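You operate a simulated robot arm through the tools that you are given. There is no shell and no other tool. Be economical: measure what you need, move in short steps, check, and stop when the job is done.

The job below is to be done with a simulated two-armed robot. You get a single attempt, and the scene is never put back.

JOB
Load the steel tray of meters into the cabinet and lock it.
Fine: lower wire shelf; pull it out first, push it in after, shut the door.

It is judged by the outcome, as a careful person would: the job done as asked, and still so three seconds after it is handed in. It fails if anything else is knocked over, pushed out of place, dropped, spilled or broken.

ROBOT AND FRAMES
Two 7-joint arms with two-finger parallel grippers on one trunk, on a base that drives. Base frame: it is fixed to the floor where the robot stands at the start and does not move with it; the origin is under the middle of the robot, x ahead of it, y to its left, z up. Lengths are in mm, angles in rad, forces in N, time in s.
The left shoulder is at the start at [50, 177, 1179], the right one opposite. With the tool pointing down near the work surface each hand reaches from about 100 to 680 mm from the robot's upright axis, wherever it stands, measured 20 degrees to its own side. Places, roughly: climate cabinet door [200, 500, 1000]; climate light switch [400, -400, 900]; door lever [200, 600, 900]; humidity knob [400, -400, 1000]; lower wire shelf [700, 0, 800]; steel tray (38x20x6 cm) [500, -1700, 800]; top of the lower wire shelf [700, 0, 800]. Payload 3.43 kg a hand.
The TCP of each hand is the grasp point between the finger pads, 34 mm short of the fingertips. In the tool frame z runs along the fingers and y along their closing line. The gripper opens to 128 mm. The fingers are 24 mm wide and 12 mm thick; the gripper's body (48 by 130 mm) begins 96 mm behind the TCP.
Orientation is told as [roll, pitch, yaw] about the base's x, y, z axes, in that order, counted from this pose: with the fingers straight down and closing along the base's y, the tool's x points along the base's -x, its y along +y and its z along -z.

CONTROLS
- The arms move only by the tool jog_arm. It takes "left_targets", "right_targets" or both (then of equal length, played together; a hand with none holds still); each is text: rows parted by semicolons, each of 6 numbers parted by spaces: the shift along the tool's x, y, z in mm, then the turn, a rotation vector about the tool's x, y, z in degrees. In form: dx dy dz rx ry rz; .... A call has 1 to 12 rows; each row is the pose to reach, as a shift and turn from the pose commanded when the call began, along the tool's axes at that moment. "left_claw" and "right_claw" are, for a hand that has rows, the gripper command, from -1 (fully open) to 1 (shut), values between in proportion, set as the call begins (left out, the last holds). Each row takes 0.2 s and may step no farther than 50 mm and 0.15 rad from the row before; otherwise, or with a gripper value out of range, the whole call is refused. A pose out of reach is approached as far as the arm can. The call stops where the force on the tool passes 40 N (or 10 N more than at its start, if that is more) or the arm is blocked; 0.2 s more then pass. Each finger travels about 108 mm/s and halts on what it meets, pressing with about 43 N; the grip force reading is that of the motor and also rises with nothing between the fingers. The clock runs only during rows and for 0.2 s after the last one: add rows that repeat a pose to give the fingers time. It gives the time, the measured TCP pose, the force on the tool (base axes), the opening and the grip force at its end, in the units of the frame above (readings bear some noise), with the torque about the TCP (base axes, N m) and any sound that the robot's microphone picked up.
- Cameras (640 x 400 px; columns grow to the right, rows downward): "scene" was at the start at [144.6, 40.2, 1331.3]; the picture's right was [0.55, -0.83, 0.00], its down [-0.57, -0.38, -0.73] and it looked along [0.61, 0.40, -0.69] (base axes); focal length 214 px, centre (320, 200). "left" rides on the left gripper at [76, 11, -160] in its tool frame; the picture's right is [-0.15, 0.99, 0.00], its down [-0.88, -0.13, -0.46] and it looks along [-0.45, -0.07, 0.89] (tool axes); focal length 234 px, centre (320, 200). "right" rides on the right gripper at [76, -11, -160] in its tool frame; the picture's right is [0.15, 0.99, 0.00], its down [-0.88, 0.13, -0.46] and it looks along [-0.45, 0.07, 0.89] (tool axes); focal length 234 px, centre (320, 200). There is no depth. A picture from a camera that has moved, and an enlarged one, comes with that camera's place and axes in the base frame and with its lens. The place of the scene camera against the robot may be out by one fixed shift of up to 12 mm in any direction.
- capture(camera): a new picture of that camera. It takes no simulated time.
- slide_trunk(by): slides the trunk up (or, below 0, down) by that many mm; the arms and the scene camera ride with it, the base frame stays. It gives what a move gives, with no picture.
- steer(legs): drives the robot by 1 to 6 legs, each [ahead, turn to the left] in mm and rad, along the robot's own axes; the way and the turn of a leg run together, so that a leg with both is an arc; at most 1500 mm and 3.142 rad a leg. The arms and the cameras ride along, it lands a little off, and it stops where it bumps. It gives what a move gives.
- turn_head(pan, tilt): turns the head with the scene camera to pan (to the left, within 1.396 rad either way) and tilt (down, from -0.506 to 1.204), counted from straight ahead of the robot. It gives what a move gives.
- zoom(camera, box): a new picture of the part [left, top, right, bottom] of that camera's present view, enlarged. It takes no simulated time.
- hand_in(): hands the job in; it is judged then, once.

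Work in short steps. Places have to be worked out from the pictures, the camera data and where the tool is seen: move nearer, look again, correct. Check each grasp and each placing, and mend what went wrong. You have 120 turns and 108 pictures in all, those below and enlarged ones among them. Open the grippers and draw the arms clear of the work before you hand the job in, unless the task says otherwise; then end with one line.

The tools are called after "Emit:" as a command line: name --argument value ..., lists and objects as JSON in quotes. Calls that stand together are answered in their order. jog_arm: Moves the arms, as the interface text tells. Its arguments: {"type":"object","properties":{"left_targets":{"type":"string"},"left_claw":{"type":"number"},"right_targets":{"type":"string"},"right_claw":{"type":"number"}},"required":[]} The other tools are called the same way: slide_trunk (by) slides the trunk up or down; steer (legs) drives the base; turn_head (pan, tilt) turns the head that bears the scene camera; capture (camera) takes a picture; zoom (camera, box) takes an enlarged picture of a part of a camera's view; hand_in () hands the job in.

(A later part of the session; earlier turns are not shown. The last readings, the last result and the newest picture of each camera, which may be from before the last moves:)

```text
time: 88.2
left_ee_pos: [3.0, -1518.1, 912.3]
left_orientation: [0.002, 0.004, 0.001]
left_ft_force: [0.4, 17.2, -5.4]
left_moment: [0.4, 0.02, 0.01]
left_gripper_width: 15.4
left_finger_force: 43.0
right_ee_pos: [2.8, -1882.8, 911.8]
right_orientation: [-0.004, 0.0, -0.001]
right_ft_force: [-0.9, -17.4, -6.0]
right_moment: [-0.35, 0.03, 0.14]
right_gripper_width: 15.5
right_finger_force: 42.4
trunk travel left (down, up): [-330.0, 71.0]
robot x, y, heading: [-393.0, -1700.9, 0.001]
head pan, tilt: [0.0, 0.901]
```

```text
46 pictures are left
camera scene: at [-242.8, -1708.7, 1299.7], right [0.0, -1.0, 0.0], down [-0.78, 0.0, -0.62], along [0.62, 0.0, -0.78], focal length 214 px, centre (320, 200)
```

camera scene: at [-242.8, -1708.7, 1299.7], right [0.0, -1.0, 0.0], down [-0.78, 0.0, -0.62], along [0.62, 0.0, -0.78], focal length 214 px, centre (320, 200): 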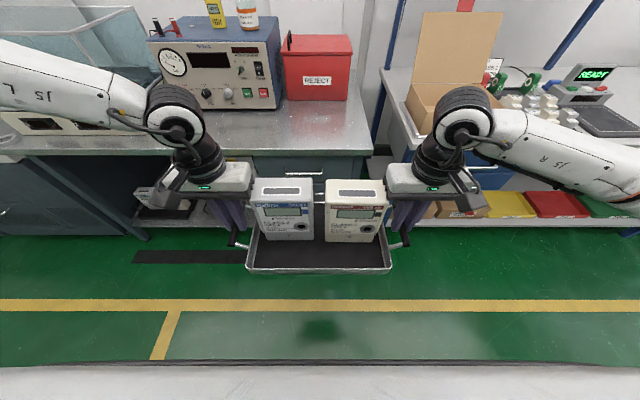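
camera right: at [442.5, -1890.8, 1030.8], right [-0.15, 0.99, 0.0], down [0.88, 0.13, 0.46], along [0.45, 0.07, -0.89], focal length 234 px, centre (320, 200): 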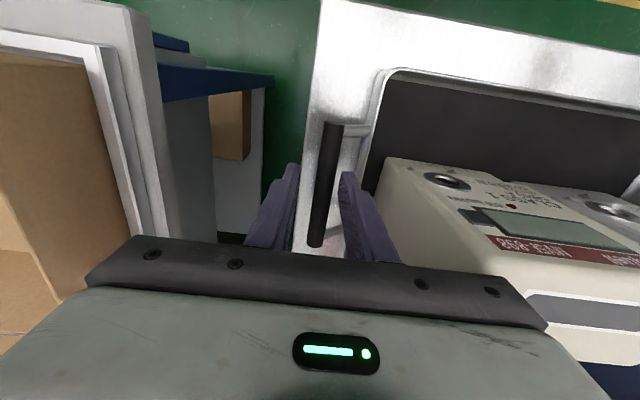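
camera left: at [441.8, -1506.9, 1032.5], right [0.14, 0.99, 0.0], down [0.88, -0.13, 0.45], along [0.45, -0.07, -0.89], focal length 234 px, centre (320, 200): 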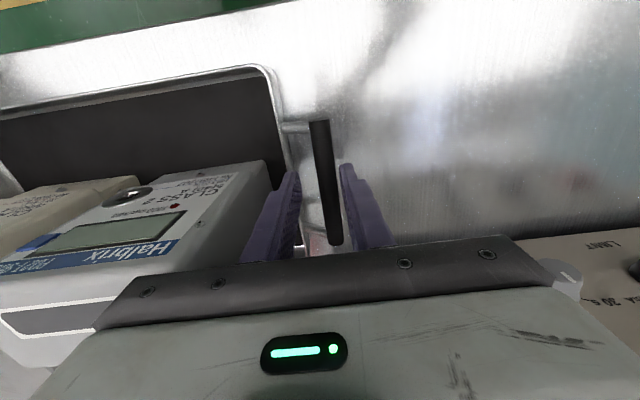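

The tray is clear of the bench. Before choosing the way to the cabinet I look at where the left elbow stands, since the open door will be close on that side.

Emit:
turn_head --pan 1.0 --tilt 0.3

Emit:
capture --camera "scene"

```text
time: 89.4
left_ee_pos: [3.5, -1518.8, 912.0]
left_orientation: [0.002, 0.003, 0.0]
left_ft_force: [-0.4, 0.5, -6.6]
left_moment: [0.02, -0.04, 0.01]
left_gripper_width: 15.3
left_finger_force: 43.1
right_ee_pos: [1.3, -1882.9, 911.4]
right_orientation: [-0.004, -0.001, -0.002]
right_ft_force: [-0.4, -0.6, -6.3]
right_moment: [-0.02, 0.13, 0.17]
right_gripper_width: 15.2
right_finger_force: 42.6
trunk travel left (down, up): [-330.0, 71.0]
robot x, y, heading: [-396.4, -1702.6, -0.002]
head pan, tilt: [1.0, 0.3]
```

```text
45 pictures are left
camera scene: at [-267.4, -1630.2, 1351.8], right [0.84, -0.54, 0.0], down [-0.16, -0.25, -0.95], along [0.52, 0.8, -0.3], focal length 214 px, centre (320, 200)
```

scene: 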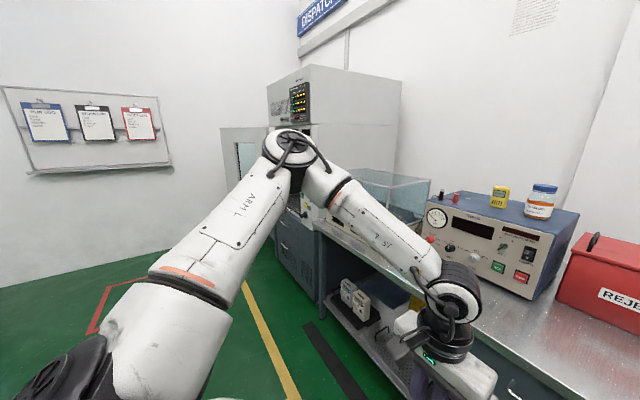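

The left elbow stands far out and forward, so at the cabinet it would hit the open door if the hands hold the tray from straight above. I put the tray back on its bench and regrip it with both hands tilted about 50° from the robot's side, which keeps the elbows back.

Emit:
steer --legs '[[435, 0]]'

Emit:
jog_arm --left_targets "-12 0 0 0 0 0; -24 0 0 0 0 0; -36 0 0 0 0 0; -48 0 0 0 0 0; -60 0 0 0 0 0; -70 0 0 0 0 0; -70 0 0 0 0 0" --right_targets "-12 0 0 0 0 0; -24 0 0 0 0 0; -36 0 0 0 0 0; -48 0 0 0 0 0; -60 0 0 0 0 0; -70 0 0 0 0 0; -70 0 0 0 0 0"

Emit:
turn_head --pan 0 --tilt 0.9

Emit:
capture --camera "scene"

```text
time: 92.1
left_ee_pos: [442.4, -1518.7, 911.2]
left_orientation: [0.001, 0.006, 0.001]
left_ft_force: [0.2, 0.5, -6.5]
left_moment: [0.0, 0.08, 0.01]
left_gripper_width: 15.2
left_finger_force: 42.6
right_ee_pos: [440.3, -1882.5, 910.6]
right_orientation: [-0.003, 0.002, -0.001]
right_ft_force: [-0.8, -1.3, -6.8]
right_moment: [0.01, 0.08, 0.18]
right_gripper_width: 15.5
right_finger_force: 42.7
trunk travel left (down, up): [-330.0, 71.0]
robot x, y, heading: [45.1, -1703.2, 0.003]
head pan, tilt: [1.0, 0.3]
```

```text
time: 93.7
left_ee_pos: [510.6, -1518.7, 911.7]
left_orientation: [0.004, 0.006, 0.0]
left_ft_force: [-0.1, -1.5, -6.7]
left_moment: [-0.08, -0.13, 0.11]
left_gripper_width: 15.7
left_finger_force: 43.3
right_ee_pos: [510.8, -1883.2, 912.0]
right_orientation: [-0.004, 0.001, -0.002]
right_ft_force: [-2.4, 1.6, -6.3]
right_moment: [-0.01, 0.2, 0.21]
right_gripper_width: 15.2
right_finger_force: 43.2
trunk travel left (down, up): [-330.0, 71.0]
robot x, y, heading: [45.5, -1705.5, -0.0]
head pan, tilt: [1.0, 0.3]
```

```text
time: 95.0
left_ee_pos: [511.3, -1518.6, 911.9]
left_orientation: [0.002, 0.005, 0.001]
left_ft_force: [1.1, -0.9, -5.9]
left_moment: [0.0, 0.0, 0.1]
left_gripper_width: 15.5
left_finger_force: 43.3
right_ee_pos: [510.2, -1882.9, 909.9]
right_orientation: [-0.004, -0.001, -0.002]
right_ft_force: [-0.8, 0.6, -5.5]
right_moment: [-0.03, -0.01, 0.26]
right_gripper_width: 15.4
right_finger_force: 43.1
trunk travel left (down, up): [-330.0, 71.0]
robot x, y, heading: [45.0, -1704.1, 0.005]
head pan, tilt: [0.0, 0.901]
```

```text
44 pictures are left
camera scene: at [195.3, -1708.3, 1299.6], right [0.0, -1.0, 0.0], down [-0.78, 0.0, -0.62], along [0.62, 0.0, -0.78], focal length 214 px, centre (320, 200)
```

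scene: 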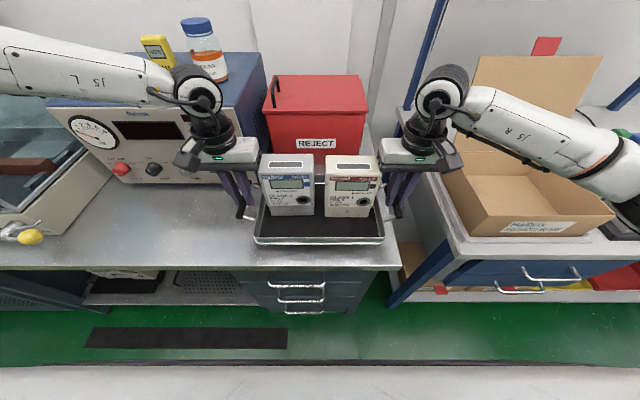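

The tray is over its bench spot. I lower it with the trunk and set it down.

Emit:
slide_trunk --by -38

Emit:
jog_arm --left_targets "0 0 2 0 0 0; 0 0 4 0 0 0; 0 0 4 0 0 0" --right_targets "0 0 2 0 0 0; 0 0 4 0 0 0; 0 0 4 0 0 0"

```text
time: 95.8
left_ee_pos: [511.2, -1517.9, 874.2]
left_orientation: [0.002, 0.007, -0.002]
left_ft_force: [0.3, -1.0, -6.8]
left_moment: [0.04, 0.05, 0.13]
left_gripper_width: 15.3
left_finger_force: 42.8
right_ee_pos: [509.6, -1882.2, 871.9]
right_orientation: [-0.004, 0.0, -0.001]
right_ft_force: [0.3, 0.7, -5.1]
right_moment: [0.09, 0.07, 0.26]
right_gripper_width: 15.4
right_finger_force: 42.9
trunk travel left (down, up): [-292.0, 109.0]
robot x, y, heading: [40.2, -1702.6, 0.003]
head pan, tilt: [0.0, 0.901]
```

```text
time: 96.6
left_ee_pos: [510.5, -1519.3, 872.0]
left_orientation: [0.002, -0.001, 0.003]
left_ft_force: [1.5, 4.5, 6.5]
left_moment: [0.12, 0.1, 0.01]
left_gripper_width: 15.1
left_finger_force: 43.5
right_ee_pos: [509.5, -1882.4, 871.9]
right_orientation: [-0.003, -0.004, 0.0]
right_ft_force: [-2.5, -3.0, 9.3]
right_moment: [-0.07, 0.05, 0.28]
right_gripper_width: 15.0
right_finger_force: 42.6
trunk travel left (down, up): [-292.0, 109.0]
robot x, y, heading: [44.6, -1699.7, 0.001]
head pan, tilt: [0.0, 0.901]
```

It rests on the bench, with upward force on both hands. I release, rise 90 mm, and tilt both hands by 50°.

Emit:
jog_arm --left_targets "0 0 0 0 0 0; 0 0 0 0 0 0; 0 0 -25 0 0 0; 0 0 -55 0 0 0; 0 0 -90 0 0 0" --right_targets "0 0 0 0 0 0; 0 0 0 0 0 0; 0 0 -25 0 0 0; 0 0 -55 0 0 0; 0 0 -90 0 0 0" --left_claw 0.47 --right_claw 0.47

Emit:
jog_arm --left_targets "10 0 0 0 -8 0; 20 0 0 0 -16 0; 30 0 0 0 -24 0; 40 0 0 0 -32 0; 50 0 0 0 -40 0; 50 0 0 0 -48 0; 50 0 0 0 -50 0" --right_targets "10 0 0 0 -8 0; 20 0 0 0 -16 0; 30 0 0 0 -24 0; 40 0 0 0 -32 0; 50 0 0 0 -40 0; 50 0 0 0 -48 0; 50 0 0 0 -50 0"

Emit:
capture --camera "scene"

```text
time: 97.8
left_ee_pos: [511.3, -1519.5, 960.9]
left_orientation: [0.003, 0.004, 0.001]
left_ft_force: [-0.1, -0.1, -0.3]
left_moment: [0.0, -0.04, 0.03]
left_gripper_width: 33.7
left_finger_force: 0.2
right_ee_pos: [508.5, -1882.2, 959.9]
right_orientation: [-0.003, 0.001, -0.001]
right_ft_force: [-0.3, 0.4, 0.1]
right_moment: [-0.02, 0.0, 0.01]
right_gripper_width: 34.1
right_finger_force: 0.1
trunk travel left (down, up): [-292.0, 109.0]
robot x, y, heading: [43.5, -1701.7, -0.0]
head pan, tilt: [0.0, 0.901]
```

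```text
time: 99.4
left_ee_pos: [490.6, -1527.9, 959.8]
left_orientation: [0.003, -0.87, 0.001]
left_ft_force: [-0.3, 0.1, 0.0]
left_moment: [-0.02, -0.04, -0.01]
left_gripper_width: 33.9
left_finger_force: 0.0
left hand out of reach, approached as far as the arm can: row 6, 7
right_ee_pos: [488.5, -1870.5, 958.6]
right_orientation: [-0.005, -0.872, 0.001]
right_ft_force: [-0.6, 0.6, -0.2]
right_moment: [0.01, -0.01, 0.01]
right_gripper_width: 34.0
right_finger_force: 0.0
right hand out of reach, approached as far as the arm can: row 5, 6, 7
trunk travel left (down, up): [-292.0, 109.0]
robot x, y, heading: [41.8, -1704.6, 0.0]
head pan, tilt: [0.0, 0.901]
```

```text
43 pictures are left
camera scene: at [194.3, -1708.3, 1261.8], right [0.0, -1.0, 0.0], down [-0.78, 0.0, -0.62], along [0.62, 0.0, -0.78], focal length 214 px, centre (320, 200)
```

scene: 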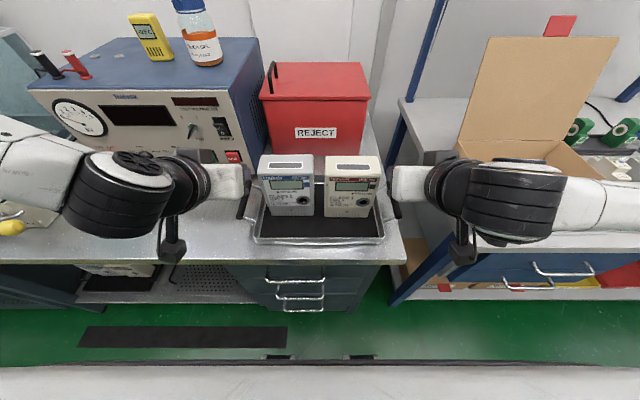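

The tilted hands need the tray further from the robot. I back the base 70 mm, and then bring the hands to the grips.

Emit:
steer --legs '[[-70, 0]]'

Emit:
jog_arm --left_targets "0 9 0 0 0 0; -10 9 15 0 0 0; -10 9 15 0 0 0" --right_targets "0 -12 0 0 0 0; -10 -12 15 0 0 0; -10 -12 15 0 0 0"

Emit:
capture --camera "left"

Emit:
capture --camera "right"

```text
time: 100.4
left_ee_pos: [419.7, -1529.4, 960.6]
left_orientation: [0.003, -0.868, -0.002]
left_ft_force: [-0.2, 0.2, -0.2]
left_moment: [0.0, 0.01, 0.02]
left_gripper_width: 33.6
left_finger_force: 0.2
right_ee_pos: [418.7, -1871.2, 957.2]
right_orientation: [-0.006, -0.872, 0.001]
right_ft_force: [0.2, 0.7, 0.1]
right_moment: [0.03, -0.02, 0.01]
right_gripper_width: 33.9
right_finger_force: 0.1
trunk travel left (down, up): [-292.0, 109.0]
robot x, y, heading: [-28.0, -1704.0, -0.002]
head pan, tilt: [0.0, 0.901]
```

```text
time: 101.2
left_ee_pos: [438.3, -1518.5, 957.9]
left_orientation: [0.005, -0.867, -0.001]
left_ft_force: [-0.5, -0.9, -0.4]
left_moment: [-0.01, 0.01, -0.03]
left_gripper_width: 34.1
left_finger_force: 0.0
right_ee_pos: [437.5, -1882.9, 957.2]
right_orientation: [-0.007, -0.871, 0.001]
right_ft_force: [-0.6, -0.5, -0.3]
right_moment: [-0.01, 0.02, -0.01]
right_gripper_width: 33.6
right_finger_force: 0.0
right hand out of reach, approached as far as the arm can: row 1
trunk travel left (down, up): [-292.0, 109.0]
robot x, y, heading: [-25.7, -1704.7, -0.001]
head pan, tilt: [0.0, 0.901]
```

```text
42 pictures are left
camera left: at [267.3, -1508.2, 1004.3], right [0.09, 0.99, 0.11], down [0.22, -0.13, 0.97], along [0.97, -0.07, -0.23], focal length 234 px, centre (320, 200)
```

left: 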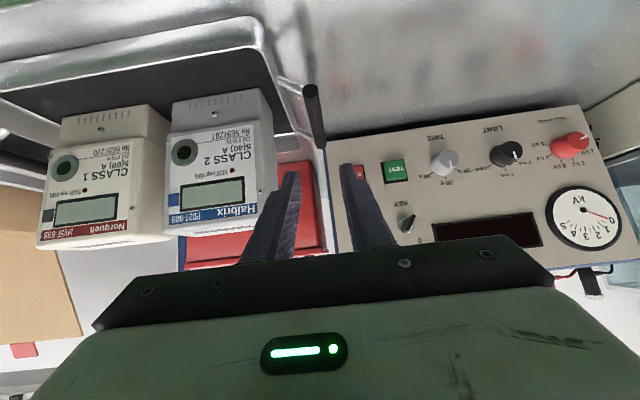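

```text
41 pictures are left
camera right: at [267.8, -1892.1, 1000.5], right [-0.09, 0.99, -0.12], down [0.22, 0.13, 0.97], along [0.97, 0.06, -0.23], focal length 234 px, centre (320, 200)
```

right: 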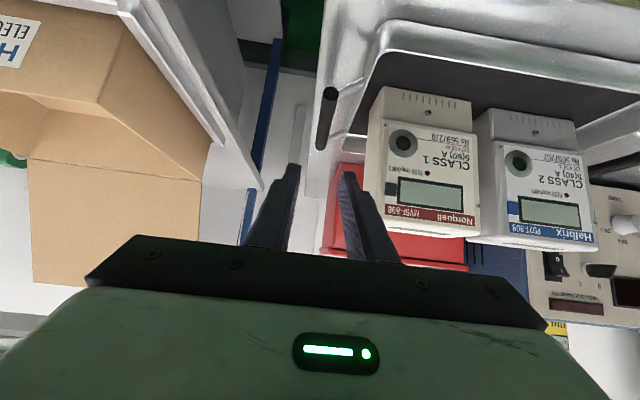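

Both hands line up in y with their grips. I advance along the slanted line to the grips in guarded steps.

Emit:
jog_arm --left_targets "7 0 26 0 0 0; 14 0 52 0 0 0; 21 0 75 0 0 0; 25 0 90 0 0 0; 28 0 105 0 0 0; 28 0 105 0 0 0" --right_targets "7 0 26 0 0 0; 14 0 52 0 0 0; 21 0 75 0 0 0; 25 0 90 0 0 0; 28 0 105 0 0 0; 28 0 105 0 0 0"

Emit:
capture --camera "left"

Emit:
capture --camera "right"

```text
time: 102.6
left_ee_pos: [499.9, -1519.2, 869.0]
left_orientation: [0.003, -0.866, -0.003]
left_ft_force: [-0.8, -0.5, 0.0]
left_moment: [0.01, 0.01, -0.03]
left_gripper_width: 33.7
left_finger_force: 0.1
right_ee_pos: [499.2, -1883.9, 866.7]
right_orientation: [-0.006, -0.871, 0.001]
right_ft_force: [0.2, 0.7, 0.2]
right_moment: [0.01, -0.01, 0.02]
right_gripper_width: 33.8
right_finger_force: 0.0
trunk travel left (down, up): [-292.0, 109.0]
robot x, y, heading: [-24.8, -1703.4, 0.0]
head pan, tilt: [0.0, 0.901]
```

```text
40 pictures are left
camera left: at [329.6, -1507.3, 914.4], right [0.09, 0.99, 0.11], down [0.22, -0.13, 0.97], along [0.97, -0.07, -0.23], focal length 234 px, centre (320, 200)
```

left: 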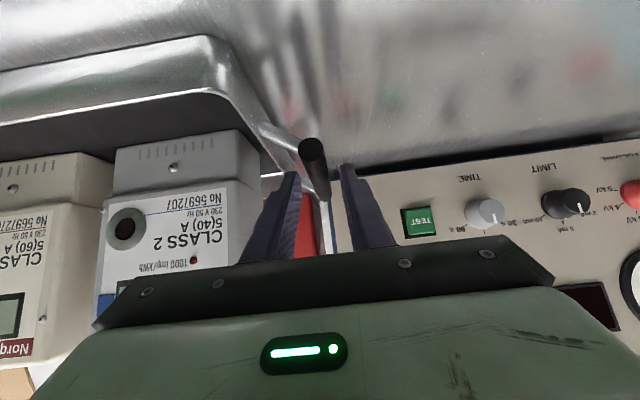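

```text
39 pictures are left
camera right: at [329.8, -1893.0, 911.1], right [-0.09, 0.99, -0.12], down [0.22, 0.13, 0.97], along [0.97, 0.06, -0.23], focal length 234 px, centre (320, 200)
```

right: 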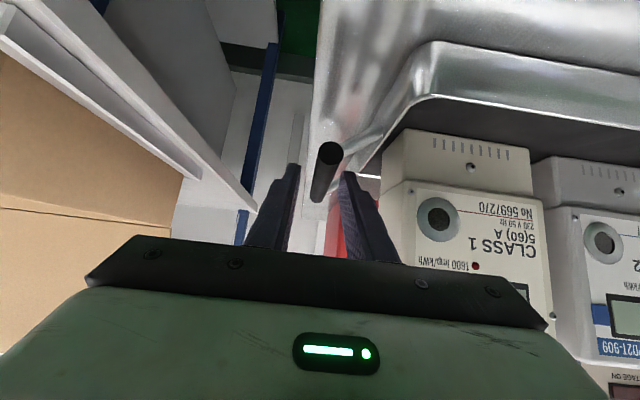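

The rods lie level at about z = 857, some 10 mm below the TCPs. I go down 6 mm and close.

Emit:
jog_arm --left_targets "4.6 0 3.9 0 0 0; 4.6 0 3.9 0 0 0" --right_targets "4.6 0 3.9 0 0 0; 4.6 0 3.9 0 0 0"

Emit:
jog_arm --left_targets "0 0 0 0 0 0; 0 0 0 0 0 0; 0 0 0 0 0 0" --right_targets "0 0 0 0 0 0; 0 0 0 0 0 0; 0 0 0 0 0 0" --left_claw 1 --right_claw 1

Emit:
slide_trunk --by 40

Emit:
zoom --camera "scene" --box '[160, 100, 480, 280]'

```text
time: 103.2
left_ee_pos: [500.5, -1518.9, 862.8]
left_orientation: [0.003, -0.868, -0.002]
left_ft_force: [-0.3, 0.7, 0.1]
left_moment: [-0.02, -0.01, 0.03]
left_gripper_width: 33.8
left_finger_force: 0.0
right_ee_pos: [499.3, -1884.1, 861.1]
right_orientation: [-0.007, -0.87, 0.002]
right_ft_force: [-0.5, -0.7, 0.8]
right_moment: [0.0, 0.0, 0.0]
right_gripper_width: 34.1
right_finger_force: 0.0
trunk travel left (down, up): [-292.0, 109.0]
robot x, y, heading: [-25.4, -1699.4, 0.004]
head pan, tilt: [0.0, 0.901]
```

```text
time: 104.0
left_ee_pos: [500.7, -1519.4, 862.1]
left_orientation: [0.003, -0.866, -0.001]
left_ft_force: [0.0, -3.0, -0.8]
left_moment: [-0.04, -0.05, 0.08]
left_gripper_width: 15.6
left_finger_force: 42.4
right_ee_pos: [499.4, -1883.2, 861.7]
right_orientation: [-0.007, -0.872, 0.004]
right_ft_force: [-1.4, 4.3, 0.9]
right_moment: [0.06, -0.02, 0.29]
right_gripper_width: 15.4
right_finger_force: 43.1
trunk travel left (down, up): [-292.0, 109.0]
robot x, y, heading: [-26.8, -1699.6, -0.001]
head pan, tilt: [0.0, 0.901]
```

```text
time: 104.8
left_ee_pos: [501.2, -1519.9, 902.3]
left_orientation: [0.003, -0.865, -0.003]
left_ft_force: [1.4, -7.6, -7.2]
left_moment: [-0.14, 0.05, 0.15]
left_gripper_width: 15.2
left_finger_force: 43.3
right_ee_pos: [499.6, -1882.8, 900.7]
right_orientation: [-0.005, -0.87, 0.002]
right_ft_force: [-1.9, 7.2, -6.0]
right_moment: [0.02, 0.16, 0.49]
right_gripper_width: 15.2
right_finger_force: 43.1
trunk travel left (down, up): [-332.0, 69.0]
robot x, y, heading: [-26.4, -1700.1, -0.001]
head pan, tilt: [0.0, 0.901]
```

```text
2.00 times, centred on (320, 190) of scene
camera zoom: at [126.0, -1708.4, 1301.5], right [0.0, -1.0, 0.0], down [-0.78, 0.0, -0.62], along [0.62, 0.0, -0.78], focal length 429 px, centre (320, 220)
```

zoom: 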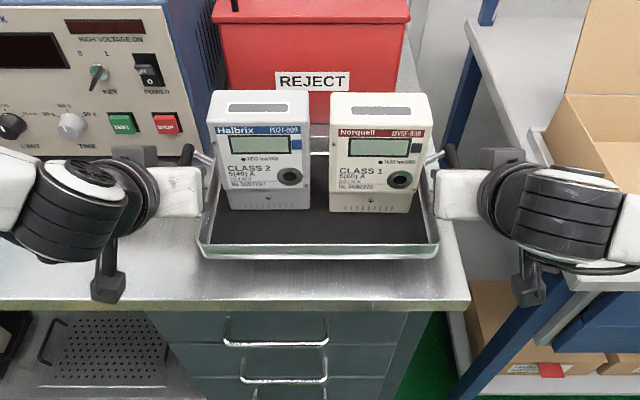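

The tray is lifted level again. I back away 400 mm and check the left elbow's place.

Emit:
steer --legs '[[-400, 0]]'

Emit:
turn_head --pan 0.9 --tilt 0.4

Emit:
capture --camera "scene"

```text
time: 107.3
left_ee_pos: [96.1, -1518.2, 902.9]
left_orientation: [0.003, -0.865, -0.003]
left_ft_force: [2.3, -12.3, -6.5]
left_moment: [-0.14, 0.06, 0.1]
left_gripper_width: 15.4
left_finger_force: 43.4
right_ee_pos: [96.4, -1883.1, 900.3]
right_orientation: [-0.004, -0.872, 0.003]
right_ft_force: [-2.1, 11.1, -6.0]
right_moment: [0.07, 0.14, 0.57]
right_gripper_width: 15.5
right_finger_force: 42.7
trunk travel left (down, up): [-332.0, 69.0]
robot x, y, heading: [-431.0, -1701.8, 0.004]
head pan, tilt: [0.0, 0.901]
```

```text
time: 108.5
left_ee_pos: [96.5, -1519.6, 901.0]
left_orientation: [0.003, -0.865, -0.001]
left_ft_force: [1.1, -2.0, -7.1]
left_moment: [-0.04, 0.03, 0.19]
left_gripper_width: 15.3
left_finger_force: 43.2
right_ee_pos: [96.5, -1883.0, 899.5]
right_orientation: [-0.005, -0.87, 0.001]
right_ft_force: [-1.4, 1.4, -6.0]
right_moment: [0.01, 0.2, 0.3]
right_gripper_width: 15.2
right_finger_force: 42.8
trunk travel left (down, up): [-332.0, 69.0]
robot x, y, heading: [-428.2, -1703.2, -0.0]
head pan, tilt: [0.901, 0.4]
```

```text
37 pictures are left
camera scene: at [-296.5, -1636.3, 1344.5], right [0.78, -0.62, 0.0], down [-0.24, -0.31, -0.92], along [0.57, 0.72, -0.39], focal length 214 px, centre (320, 200)
```

scene: 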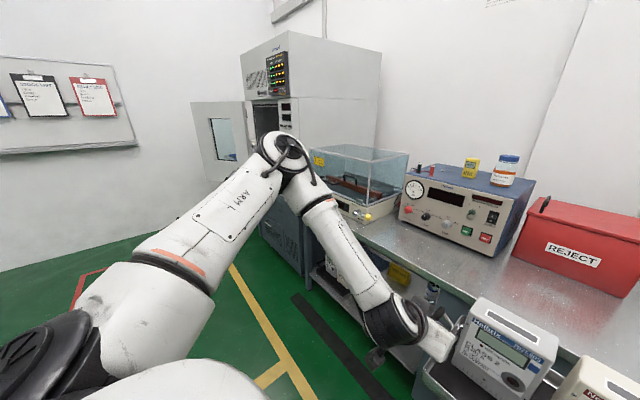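

The tilted grip moves the elbow well back from the hand. I back 50 mm more, turn right, and drive backwards along the benches to y of about -90, so the tray never sweeps past the door.

Emit:
steer --legs '[[-50, 0], [0, -1.571]]'

Emit:
steer --legs '[[-1500, 0], [-110, 0]]'

Emit:
turn_head --pan 0 --tilt 0.8

Emit:
capture --camera "scene"

```text
time: 113.3
left_ee_pos: [-297.6, -2232.8, 902.4]
left_orientation: [0.004, -0.867, -1.573]
left_ft_force: [-1.7, -1.9, -6.7]
left_moment: [0.04, 0.02, 0.19]
left_gripper_width: 15.1
left_finger_force: 42.9
right_ee_pos: [-660.1, -2230.3, 899.8]
right_orientation: [-0.002, -0.869, -1.57]
right_ft_force: [1.3, 1.4, -6.8]
right_moment: [0.15, 0.0, 0.37]
right_gripper_width: 15.4
right_finger_force: 43.1
trunk travel left (down, up): [-332.0, 69.0]
robot x, y, heading: [-482.0, -1700.9, -1.571]
head pan, tilt: [0.901, 0.4]
```

```text
time: 121.5
left_ee_pos: [-297.1, -628.7, 901.8]
left_orientation: [0.001, -0.866, -1.569]
left_ft_force: [-0.2, -1.9, -6.9]
left_moment: [0.12, 0.04, 0.2]
left_gripper_width: 15.5
left_finger_force: 43.1
right_ee_pos: [-661.4, -630.3, 901.0]
right_orientation: [-0.005, -0.869, -1.566]
right_ft_force: [2.0, 1.3, -5.9]
right_moment: [0.07, -0.03, 0.33]
right_gripper_width: 15.3
right_finger_force: 42.9
trunk travel left (down, up): [-332.0, 69.0]
robot x, y, heading: [-483.9, -103.9, -1.565]
head pan, tilt: [0.901, 0.4]
```

```text
time: 122.7
left_ee_pos: [-297.1, -629.8, 902.4]
left_orientation: [0.001, -0.865, -1.569]
left_ft_force: [-1.0, -1.7, -7.0]
left_moment: [0.06, -0.02, 0.17]
left_gripper_width: 15.3
left_finger_force: 43.3
right_ee_pos: [-662.1, -629.2, 899.1]
right_orientation: [-0.007, -0.865, -1.564]
right_ft_force: [1.8, 0.8, -6.5]
right_moment: [0.18, -0.01, 0.25]
right_gripper_width: 15.2
right_finger_force: 43.2
trunk travel left (down, up): [-332.0, 69.0]
robot x, y, heading: [-480.6, -103.1, -1.564]
head pan, tilt: [0.0, 0.799]
```

```text
36 pictures are left
camera scene: at [-477.2, -260.3, 1309.5], right [-1.0, 0.0, 0.0], down [0.0, 0.72, -0.7], along [0.0, -0.7, -0.72], focal length 214 px, centre (320, 200)
```

scene: 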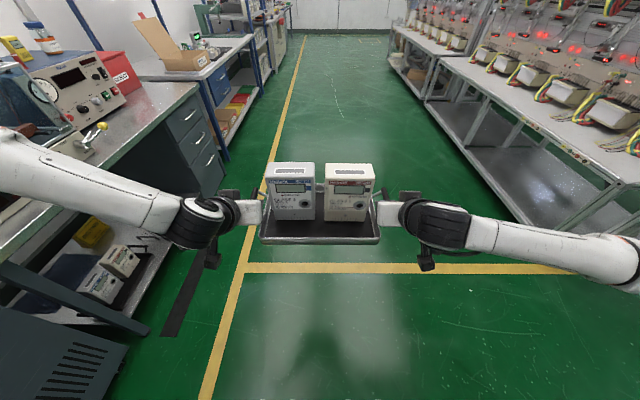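

The tray is level and undisturbed. Now I turn left to face the cabinet at a heading of about +0.17.

Emit:
steer --legs '[[0, 1.739]]'

Emit:
turn_head --pan 0 --tilt 0.7

Emit:
capture --camera "scene"

```text
time: 127.3
left_ee_pos: [5.3, 167.9, 901.3]
left_orientation: [0.002, -0.864, 0.169]
left_ft_force: [1.2, -0.6, -5.6]
left_moment: [-0.03, 0.12, 0.16]
left_gripper_width: 15.4
left_finger_force: 42.7
right_ee_pos: [64.9, -190.8, 900.0]
right_orientation: [-0.004, -0.869, 0.173]
right_ft_force: [-1.2, 0.3, -7.1]
right_moment: [-0.03, 0.15, 0.34]
right_gripper_width: 15.3
right_finger_force: 43.1
trunk travel left (down, up): [-332.0, 69.0]
robot x, y, heading: [-485.7, -102.1, 0.172]
head pan, tilt: [0.0, 0.799]
```

```text
time: 128.0
left_ee_pos: [5.0, 168.2, 899.9]
left_orientation: [0.002, -0.866, 0.167]
left_ft_force: [1.4, -1.5, -7.1]
left_moment: [-0.07, 0.2, 0.06]
left_gripper_width: 15.5
left_finger_force: 42.9
right_ee_pos: [65.8, -191.7, 898.7]
right_orientation: [-0.005, -0.868, 0.175]
right_ft_force: [-1.0, 0.5, -7.0]
right_moment: [-0.01, -0.01, 0.26]
right_gripper_width: 15.1
right_finger_force: 43.3
trunk travel left (down, up): [-332.0, 69.0]
robot x, y, heading: [-486.4, -104.3, 0.17]
head pan, tilt: [0.0, 0.7]
```

```text
35 pictures are left
camera scene: at [-324.0, -81.8, 1317.7], right [0.17, -0.99, 0.0], down [-0.64, -0.11, -0.76], along [0.75, 0.13, -0.65], focal length 214 px, centre (320, 200)
```

scene: 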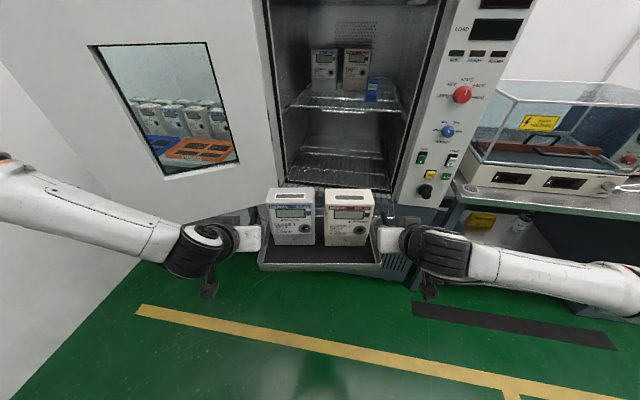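

The shelf's centre line is at y of about -27. I shift the robot to the right by a short dog-leg so that its final run at heading 0.17 ends with the tray centred over the shelf.

Emit:
steer --legs '[[0, -0.67], [100, 0], [0, 0.67]]'

Emit:
jog_arm --left_targets "-5.1 -0.7 6 1.9 0 1.6; -10.2 -1.4 12 3.8 0 3.2; -15.3 -2.1 18 5.7 0 4.8; -20.4 -2.8 24.1 7.5 0 6.35; -20.4 -2.8 24.1 7.5 0 6.35" --right_targets "5.1 0.7 -6 1.9 0 1.6; 10.2 1.4 -12 3.8 0 3.2; 15.3 2.1 -18 5.7 0 4.8; 20.4 2.8 -24.1 7.5 0 6.35; 20.4 2.8 -24.1 7.5 0 6.35"

Emit:
capture --camera "scene"

```text
time: 132.7
left_ee_pos: [90.6, 125.3, 900.5]
left_orientation: [0.001, -0.864, 0.178]
left_ft_force: [0.2, -1.8, -6.3]
left_moment: [-0.06, 0.11, 0.09]
left_gripper_width: 15.4
left_finger_force: 43.1
right_ee_pos: [153.9, -233.8, 900.2]
right_orientation: [-0.004, -0.867, 0.183]
right_ft_force: [-1.5, 1.1, -6.1]
right_moment: [0.0, 0.13, 0.25]
right_gripper_width: 15.2
right_finger_force: 42.9
trunk travel left (down, up): [-332.0, 69.0]
robot x, y, heading: [-399.2, -152.1, 0.177]
head pan, tilt: [0.0, 0.7]
```

```text
time: 133.9
left_ee_pos: [122.0, 127.8, 901.5]
left_orientation: [0.001, -0.865, 0.006]
left_ft_force: [-0.3, 0.2, -7.7]
left_moment: [-0.08, 0.02, -0.07]
left_gripper_width: 15.4
left_finger_force: 43.2
right_ee_pos: [123.2, -236.1, 899.5]
right_orientation: [-0.003, -0.867, 0.007]
right_ft_force: [1.5, -0.5, -6.7]
right_moment: [-0.07, 0.23, -0.08]
right_gripper_width: 15.5
right_finger_force: 42.6
trunk travel left (down, up): [-332.0, 69.0]
robot x, y, heading: [-394.8, -150.6, 0.179]
head pan, tilt: [0.0, 0.7]
```

```text
34 pictures are left
camera scene: at [-235.9, -127.8, 1317.7], right [0.18, -0.98, 0.0], down [-0.63, -0.12, -0.76], along [0.75, 0.14, -0.65], focal length 214 px, centre (320, 200)
```

scene: 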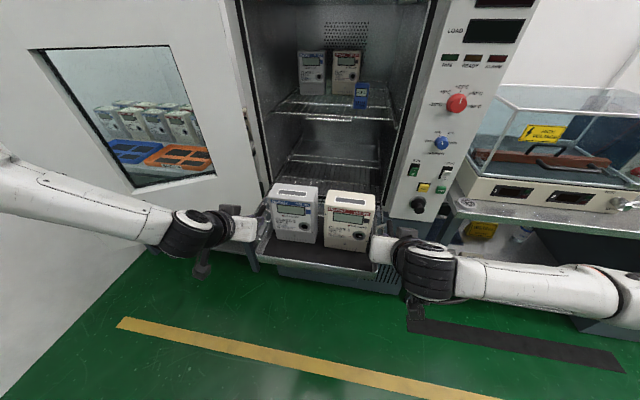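

The tray is square to the cabinet now. I drive 110 mm ahead and check the left elbow against the door.

Emit:
steer --legs '[[110, 0]]'

Emit:
turn_head --pan 0.9 --tilt 0.4

Emit:
capture --camera "scene"

```text
time: 135.1
left_ee_pos: [230.5, 146.6, 900.8]
left_orientation: [0.0, -0.863, 0.007]
left_ft_force: [-0.1, -0.1, -6.2]
left_moment: [-0.01, 0.14, -0.06]
left_gripper_width: 15.4
left_finger_force: 43.2
right_ee_pos: [230.8, -217.5, 899.7]
right_orientation: [-0.006, -0.868, 0.011]
right_ft_force: [0.9, 1.1, -7.3]
right_moment: [0.06, 0.1, 0.0]
right_gripper_width: 15.2
right_finger_force: 42.9
trunk travel left (down, up): [-332.0, 69.0]
robot x, y, heading: [-289.5, -128.5, 0.174]
head pan, tilt: [0.0, 0.7]
```

```text
time: 136.3
left_ee_pos: [229.9, 146.4, 900.8]
left_orientation: [0.002, -0.864, 0.007]
left_ft_force: [0.3, -0.3, -6.6]
left_moment: [-0.02, 0.09, -0.08]
left_gripper_width: 15.2
left_finger_force: 43.5
right_ee_pos: [229.7, -217.4, 899.2]
right_orientation: [-0.004, -0.867, 0.008]
right_ft_force: [-0.4, 0.4, -6.1]
right_moment: [-0.01, 0.16, 0.03]
right_gripper_width: 15.6
right_finger_force: 43.2
trunk travel left (down, up): [-332.0, 69.0]
robot x, y, heading: [-289.8, -132.6, 0.176]
head pan, tilt: [0.901, 0.4]
```

```text
33 pictures are left
camera scene: at [-168.0, -41.8, 1344.6], right [0.88, -0.47, 0.0], down [-0.19, -0.34, -0.92], along [0.43, 0.81, -0.39], focal length 214 px, centre (320, 200)
```

scene: 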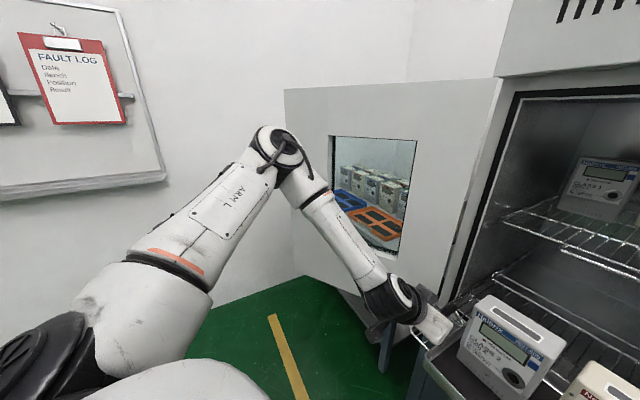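

The elbow has ample room from the door (door tip near [74, 628]). I drive the last 100 mm and look down at the tray over the shelf.

Emit:
steer --legs '[[100, 0]]'

Emit:
turn_head --pan -0.17 --tilt 0.95

Emit:
capture --camera "scene"

Emit:
capture --camera "left"

Emit:
capture --camera "right"

```text
time: 137.4
left_ee_pos: [327.5, 164.4, 900.4]
left_orientation: [-0.001, -0.86, 0.006]
left_ft_force: [0.0, 0.2, -6.2]
left_moment: [-0.02, 0.15, -0.04]
left_gripper_width: 15.3
left_finger_force: 42.7
right_ee_pos: [328.7, -200.5, 899.3]
right_orientation: [-0.004, -0.866, 0.011]
right_ft_force: [0.2, 1.2, -7.8]
right_moment: [-0.01, 0.15, -0.03]
right_gripper_width: 15.1
right_finger_force: 43.1
trunk travel left (down, up): [-332.0, 69.0]
robot x, y, heading: [-191.9, -113.3, 0.181]
head pan, tilt: [0.901, 0.4]
```

```text
time: 138.7
left_ee_pos: [326.9, 165.0, 901.8]
left_orientation: [0.0, -0.862, 0.006]
left_ft_force: [-0.2, -0.5, -6.5]
left_moment: [0.0, 0.11, -0.08]
left_gripper_width: 15.5
left_finger_force: 43.0
right_ee_pos: [327.7, -199.4, 899.1]
right_orientation: [-0.004, -0.869, 0.011]
right_ft_force: [-0.3, 1.3, -6.5]
right_moment: [0.02, 0.13, -0.01]
right_gripper_width: 15.0
right_finger_force: 42.8
trunk travel left (down, up): [-332.0, 69.0]
robot x, y, heading: [-189.9, -109.4, 0.184]
head pan, tilt: [-0.169, 0.949]
```

```text
32 pictures are left
camera scene: at [-41.5, -104.9, 1298.0], right [0.01, -1.0, 0.0], down [-0.81, -0.01, -0.58], along [0.58, 0.01, -0.81], focal length 214 px, centre (320, 200)
```

scene: 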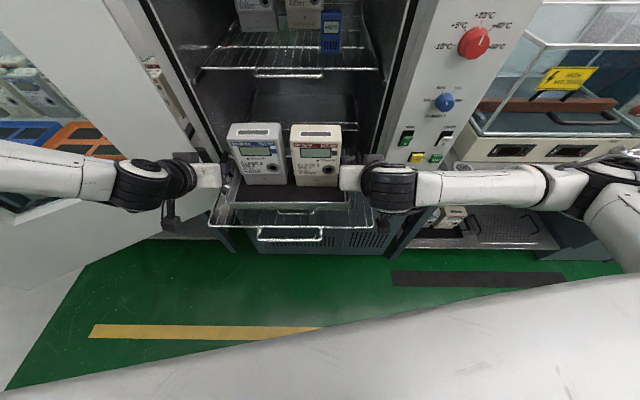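

```text
31 pictures are left
camera left: at [156.2, 174.9, 947.6], right [0.09, 0.99, 0.11], down [0.23, -0.13, 0.97], along [0.97, -0.06, -0.24], focal length 234 px, centre (320, 200)
```

left: 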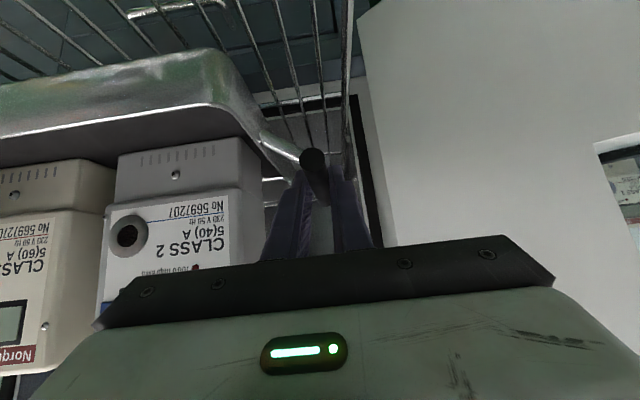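

```text
30 pictures are left
camera right: at [158.4, -210.4, 943.9], right [-0.1, 0.99, -0.11], down [0.22, 0.13, 0.97], along [0.97, 0.07, -0.23], focal length 234 px, centre (320, 200)
```

right: 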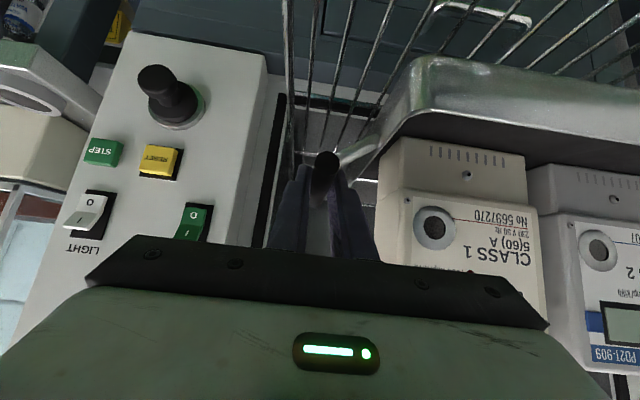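

The tray hangs over the shelf, about 10 mm left of its centre and level with its front wire. I shift it 22 mm in and 8 mm right, then lower it 40 mm with the trunk.

Emit:
jog_arm --left_targets "-5 -3 6 0 0 0; -10 -6 12 0 0 0; -14.2 -8 16.8 0 0 0; -14.2 -8 16.8 0 0 0" --right_targets "-5 -3 6 0 0 0; -10 -6 12 0 0 0; -14.2 -8 16.8 0 0 0; -14.2 -8 16.8 0 0 0"

Emit:
slide_trunk --by -38

Emit:
capture --camera "scene"

```text
time: 139.7
left_ee_pos: [349.4, 156.3, 900.8]
left_orientation: [0.0, -0.862, 0.007]
left_ft_force: [0.2, -0.2, -6.4]
left_moment: [0.0, 0.14, -0.02]
left_gripper_width: 15.2
left_finger_force: 43.2
right_ee_pos: [349.5, -207.0, 899.9]
right_orientation: [-0.005, -0.867, 0.01]
right_ft_force: [-0.3, -0.4, -6.5]
right_moment: [-0.02, 0.13, 0.1]
right_gripper_width: 15.2
right_finger_force: 43.0
trunk travel left (down, up): [-332.0, 69.0]
robot x, y, heading: [-187.7, -110.7, 0.181]
head pan, tilt: [-0.169, 0.949]
```

```text
time: 140.6
left_ee_pos: [349.1, 155.7, 863.4]
left_orientation: [0.0, -0.864, 0.006]
left_ft_force: [1.5, 0.2, -2.7]
left_moment: [0.03, -0.25, -0.02]
left_gripper_width: 15.2
left_finger_force: 43.0
right_ee_pos: [349.7, -207.0, 862.7]
right_orientation: [-0.005, -0.87, 0.009]
right_ft_force: [1.4, -0.3, -2.7]
right_moment: [0.02, -0.33, 0.02]
right_gripper_width: 15.4
right_finger_force: 43.2
trunk travel left (down, up): [-294.0, 107.0]
robot x, y, heading: [-189.0, -115.3, 0.182]
head pan, tilt: [-0.169, 0.949]
```

```text
29 pictures are left
camera scene: at [-41.8, -105.1, 1260.0], right [0.01, -1.0, 0.0], down [-0.81, -0.01, -0.58], along [0.58, 0.01, -0.81], focal length 214 px, centre (320, 200)
```

scene: 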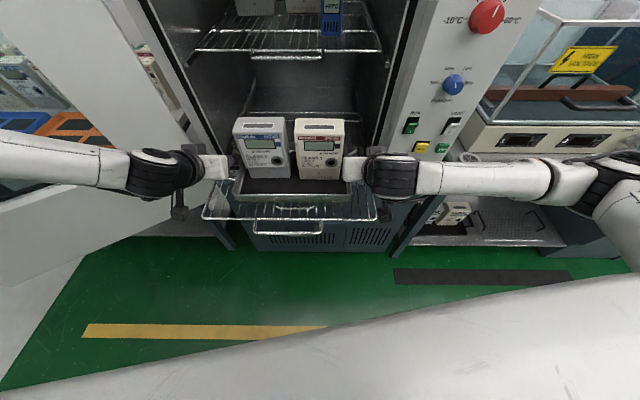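

The hands' load has dropped from 6.5 N to 2.7 N, so the tray has touched the shelf. I go down 3 mm more to set it.

Emit:
jog_arm --left_targets "1.2 0 1 0 0 0; 2.3 0 1.9 0 0 0; 2.3 0 1.9 0 0 0" --right_targets "1.2 0 1 0 0 0; 2.3 0 1.9 0 0 0; 2.3 0 1.9 0 0 0"

```text
time: 141.3
left_ee_pos: [347.8, 156.5, 862.8]
left_orientation: [-0.001, -0.868, 0.008]
left_ft_force: [5.5, -1.0, 1.3]
left_moment: [0.04, -0.73, 0.29]
left_gripper_width: 15.5
left_finger_force: 43.0
right_ee_pos: [349.7, -207.4, 861.3]
right_orientation: [-0.002, -0.874, 0.008]
right_ft_force: [-4.5, -3.4, 12.7]
right_moment: [0.0, -0.69, 0.21]
right_gripper_width: 15.4
right_finger_force: 43.5
trunk travel left (down, up): [-294.0, 107.0]
robot x, y, heading: [-192.0, -113.4, 0.179]
head pan, tilt: [-0.169, 0.949]
```

The tray is seated. I open both hands and withdraw along the reverse of the approach.

Emit:
jog_arm --left_targets "0 0 0 0 0 0; 0 0 0 0 0 0; 0 0 0 0 0 0" --right_targets "0 0 0 0 0 0; 0 0 0 0 0 0; 0 0 0 0 0 0" --left_claw 0.47 --right_claw 0.47

Emit:
jog_arm --left_targets "-6 0 -15 0 0 0; -12 0 -35 0 0 0; -20 0 -65 0 0 0; -28 0 -100 0 0 0; -28 0 -140 0 0 0" --right_targets "-6 0 -15 0 0 0; -12 0 -35 0 0 0; -20 0 -65 0 0 0; -28 0 -100 0 0 0; -28 0 -140 0 0 0"

Emit:
capture --camera "scene"

```text
time: 142.2
left_ee_pos: [349.3, 157.7, 860.0]
left_orientation: [-0.003, -0.861, 0.006]
left_ft_force: [-0.6, 0.3, -0.1]
left_moment: [0.01, -0.02, -0.01]
left_gripper_width: 33.9
left_finger_force: 0.1
right_ee_pos: [349.9, -207.0, 860.1]
right_orientation: [-0.003, -0.868, 0.011]
right_ft_force: [0.8, 0.6, 1.2]
right_moment: [0.01, -0.01, 0.03]
right_gripper_width: 34.0
right_finger_force: 0.1
trunk travel left (down, up): [-294.0, 107.0]
robot x, y, heading: [-187.1, -110.9, 0.18]
head pan, tilt: [-0.169, 0.949]
```

```text
time: 143.3
left_ee_pos: [260.4, 156.1, 971.5]
left_orientation: [-0.001, -0.863, 0.009]
left_ft_force: [-1.0, 0.1, -0.2]
left_moment: [-0.01, -0.01, -0.03]
left_gripper_width: 34.2
left_finger_force: 0.0
right_ee_pos: [265.2, -206.4, 971.1]
right_orientation: [-0.006, -0.868, 0.01]
right_ft_force: [0.9, 0.0, 0.8]
right_moment: [0.01, -0.01, 0.0]
right_gripper_width: 34.0
right_finger_force: 0.0
right hand out of reach, approached as far as the arm can: row 5
trunk travel left (down, up): [-294.0, 107.0]
robot x, y, heading: [-191.8, -114.6, 0.181]
head pan, tilt: [-0.169, 0.949]
```

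```text
28 pictures are left
camera scene: at [-43.2, -104.9, 1260.2], right [0.01, -1.0, 0.0], down [-0.81, -0.01, -0.58], along [0.58, 0.01, -0.81], focal length 214 px, centre (320, 200)
```

scene: 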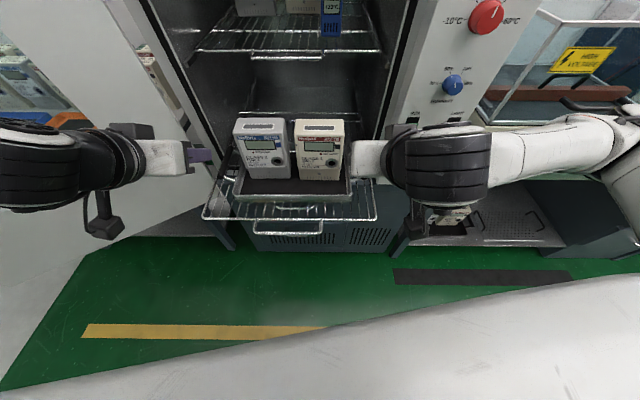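

The tray sits squarely on the shelf with both meters upright. To push the shelf in I want the robot square on, so I back off and re-line at heading 0, y of about -35.

Emit:
steer --legs '[[-330, 0], [0, 0.4], [250, 0], [0, -0.58]]'

Emit:
turn_head --pan 0 --tilt 0.7

Emit:
capture --camera "scene"

```text
time: 149.8
left_ee_pos: [184.6, 149.7, 971.2]
left_orientation: [-0.002, -0.864, -0.171]
left_ft_force: [-0.3, 0.2, 0.8]
left_moment: [-0.02, -0.06, 0.01]
left_gripper_width: 33.7
left_finger_force: 0.2
right_ee_pos: [124.1, -207.4, 970.6]
right_orientation: [-0.005, -0.867, -0.171]
right_ft_force: [0.4, -0.6, 0.1]
right_moment: [-0.03, 0.01, 0.01]
right_gripper_width: 33.9
right_finger_force: 0.1
trunk travel left (down, up): [-294.0, 107.0]
robot x, y, heading: [-307.5, -36.1, 0.005]
head pan, tilt: [-0.169, 0.949]
```

```text
time: 150.5
left_ee_pos: [184.2, 149.8, 971.9]
left_orientation: [0.0, -0.863, -0.171]
left_ft_force: [-0.7, 0.0, -0.7]
left_moment: [0.0, -0.01, 0.02]
left_gripper_width: 34.0
left_finger_force: 0.0
right_ee_pos: [124.9, -206.7, 971.1]
right_orientation: [-0.005, -0.868, -0.168]
right_ft_force: [0.8, 0.2, -0.2]
right_moment: [0.0, 0.0, 0.02]
right_gripper_width: 33.8
right_finger_force: 0.1
trunk travel left (down, up): [-294.0, 107.0]
robot x, y, heading: [-305.8, -33.7, -0.003]
head pan, tilt: [0.0, 0.7]
```

```text
27 pictures are left
camera scene: at [-146.9, -40.3, 1279.8], right [0.0, -1.0, 0.0], down [-0.64, 0.0, -0.76], along [0.76, 0.0, -0.64], focal length 214 px, centre (320, 200)
```

scene: 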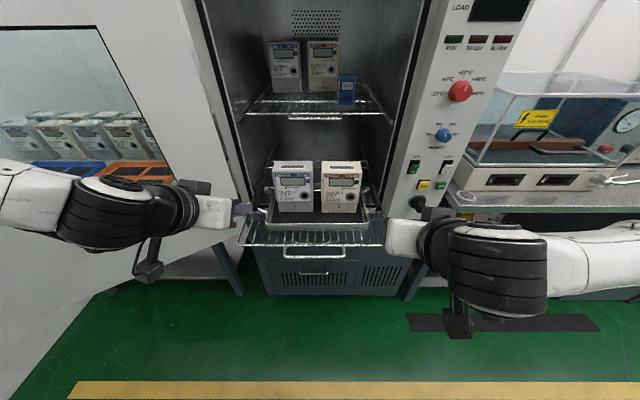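

The handle bar is near x = 205. I fold the left hand back and up, and turn the right hand to a 28° tilt with its fingers closed.

Emit:
jog_arm --left_targets "-8 20 -38 0 0 0; -16 45 -76 0 0 0; -24 70 -114 0 0 0; -30 95 -152 0 0 0; -36 120 -189 0 0 0; -36 120 -189 0 8.3 0; -36 120 -189 0 16.6 0; -36 120 -189 0 25 0; -36 120 -189 0 33 0; -36 120 -189 0 41 0; -36 120 -189 0 49 0" --right_targets "0 0 -15 -3.7 0 -3.1; 0 0 -15 -7.4 0 -6.3; 0 0 -15 -7.4 0 -6.3; 0 0 -15 -7.4 0 -6.3; 0 0 -15 -7.4 0 -6.3; 0 0 -15 -7.4 0 -6.3; 0 0 -15 -7.4 0 -6.3; 0 0 -15 -7.4 0 -6.3; 0 0 -15 -7.4 0 -6.3; 0 0 -15 -7.4 0 -6.3; 0 0 -15 -7.4 0 -6.3" --right_claw 1

Emit:
jog_arm --right_targets "0 35 0 0 7 0; 0 70 0 0 14 0; 0 105 0 0 22 0; 0 140 0 0 22 0; 0 165 0 0 22 0; 0 165 0 0 22 0"

Emit:
capture --camera "scene"

```text
time: 152.9
left_ee_pos: [86.7, 287.0, 1121.9]
left_orientation: [0.0, -0.004, -0.171]
left_ft_force: [-0.1, 0.8, 0.2]
left_moment: [-0.03, 0.01, 0.0]
left_gripper_width: 33.9
left_finger_force: 0.0
right_ee_pos: [136.0, -197.3, 981.2]
right_orientation: [-0.007, -0.867, 0.001]
right_ft_force: [0.4, 0.0, -1.0]
right_moment: [0.0, 0.0, -0.02]
right_gripper_width: 0.1
right_finger_force: 33.0
right hand out of reach, approached as far as the arm can: row 1, 2, 3, 4, 5, 6, 7, 8, 9, 10, 11
trunk travel left (down, up): [-294.0, 107.0]
robot x, y, heading: [-308.9, -35.0, 0.002]
head pan, tilt: [0.0, 0.7]
```

```text
time: 154.3
left_ee_pos: [85.2, 288.9, 1122.1]
left_orientation: [0.001, -0.008, -0.171]
left_ft_force: [0.7, 0.0, 0.5]
left_moment: [0.03, -0.01, -0.06]
left_gripper_width: 33.7
left_finger_force: 0.1
right_ee_pos: [136.2, -31.0, 981.9]
right_orientation: [-0.005, -0.482, -0.002]
right_ft_force: [0.3, 0.1, 0.1]
right_moment: [-0.01, 0.01, -0.03]
right_gripper_width: 0.0
right_finger_force: 32.7
trunk travel left (down, up): [-294.0, 107.0]
robot x, y, heading: [-309.0, -34.6, 0.001]
head pan, tilt: [0.0, 0.7]
```

```text
26 pictures are left
camera scene: at [-146.9, -40.4, 1279.9], right [0.0, -1.0, 0.0], down [-0.64, 0.0, -0.76], along [0.76, 0.0, -0.64], focal length 214 px, centre (320, 200)
```

scene: 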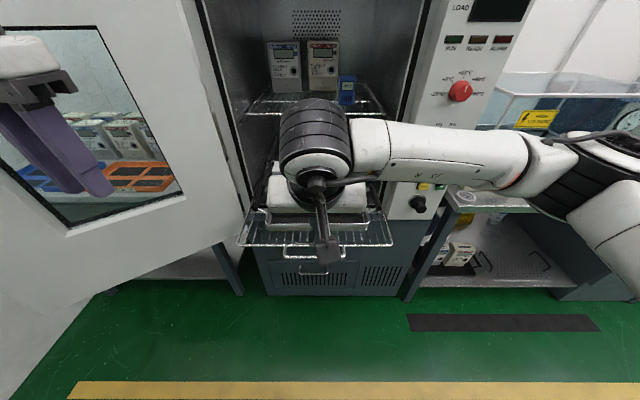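

The right hand is in line with the handle. I lower it in front of the bar, to z of about 795.

Emit:
jog_arm --right_targets "20 0 40 0 0 0; 40 0 80 0 0 0; 60 0 120 0 0 0; 75 0 150 0 0 0; 83 0 167 0 0 0; 83 0 167 0 0 0"

Emit:
capture --camera "right"

```text
time: 155.7
left_ee_pos: [86.2, 288.5, 1121.6]
left_orientation: [-0.001, -0.009, -0.173]
left_ft_force: [-0.2, 0.5, 0.0]
left_moment: [0.0, 0.0, 0.01]
left_gripper_width: 34.0
left_finger_force: 0.0
right_ee_pos: [139.3, -32.3, 793.3]
right_orientation: [-0.004, -0.483, -0.003]
right_ft_force: [-0.5, 0.3, -1.0]
right_moment: [0.0, -0.02, -0.01]
right_gripper_width: 0.1
right_finger_force: 32.9
trunk travel left (down, up): [-294.0, 107.0]
robot x, y, heading: [-309.1, -35.4, 0.002]
head pan, tilt: [0.0, 0.7]
```

```text
25 pictures are left
camera right: at [-0.7, -40.7, 898.4], right [-0.13, 0.99, -0.07], down [0.57, 0.13, 0.81], along [0.81, 0.06, -0.58], focal length 234 px, centre (320, 200)
```

right: 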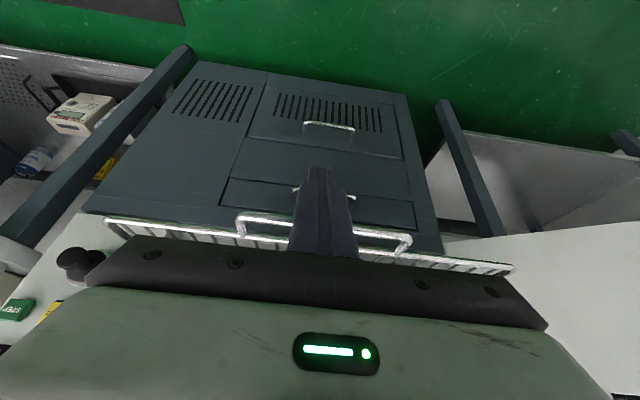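

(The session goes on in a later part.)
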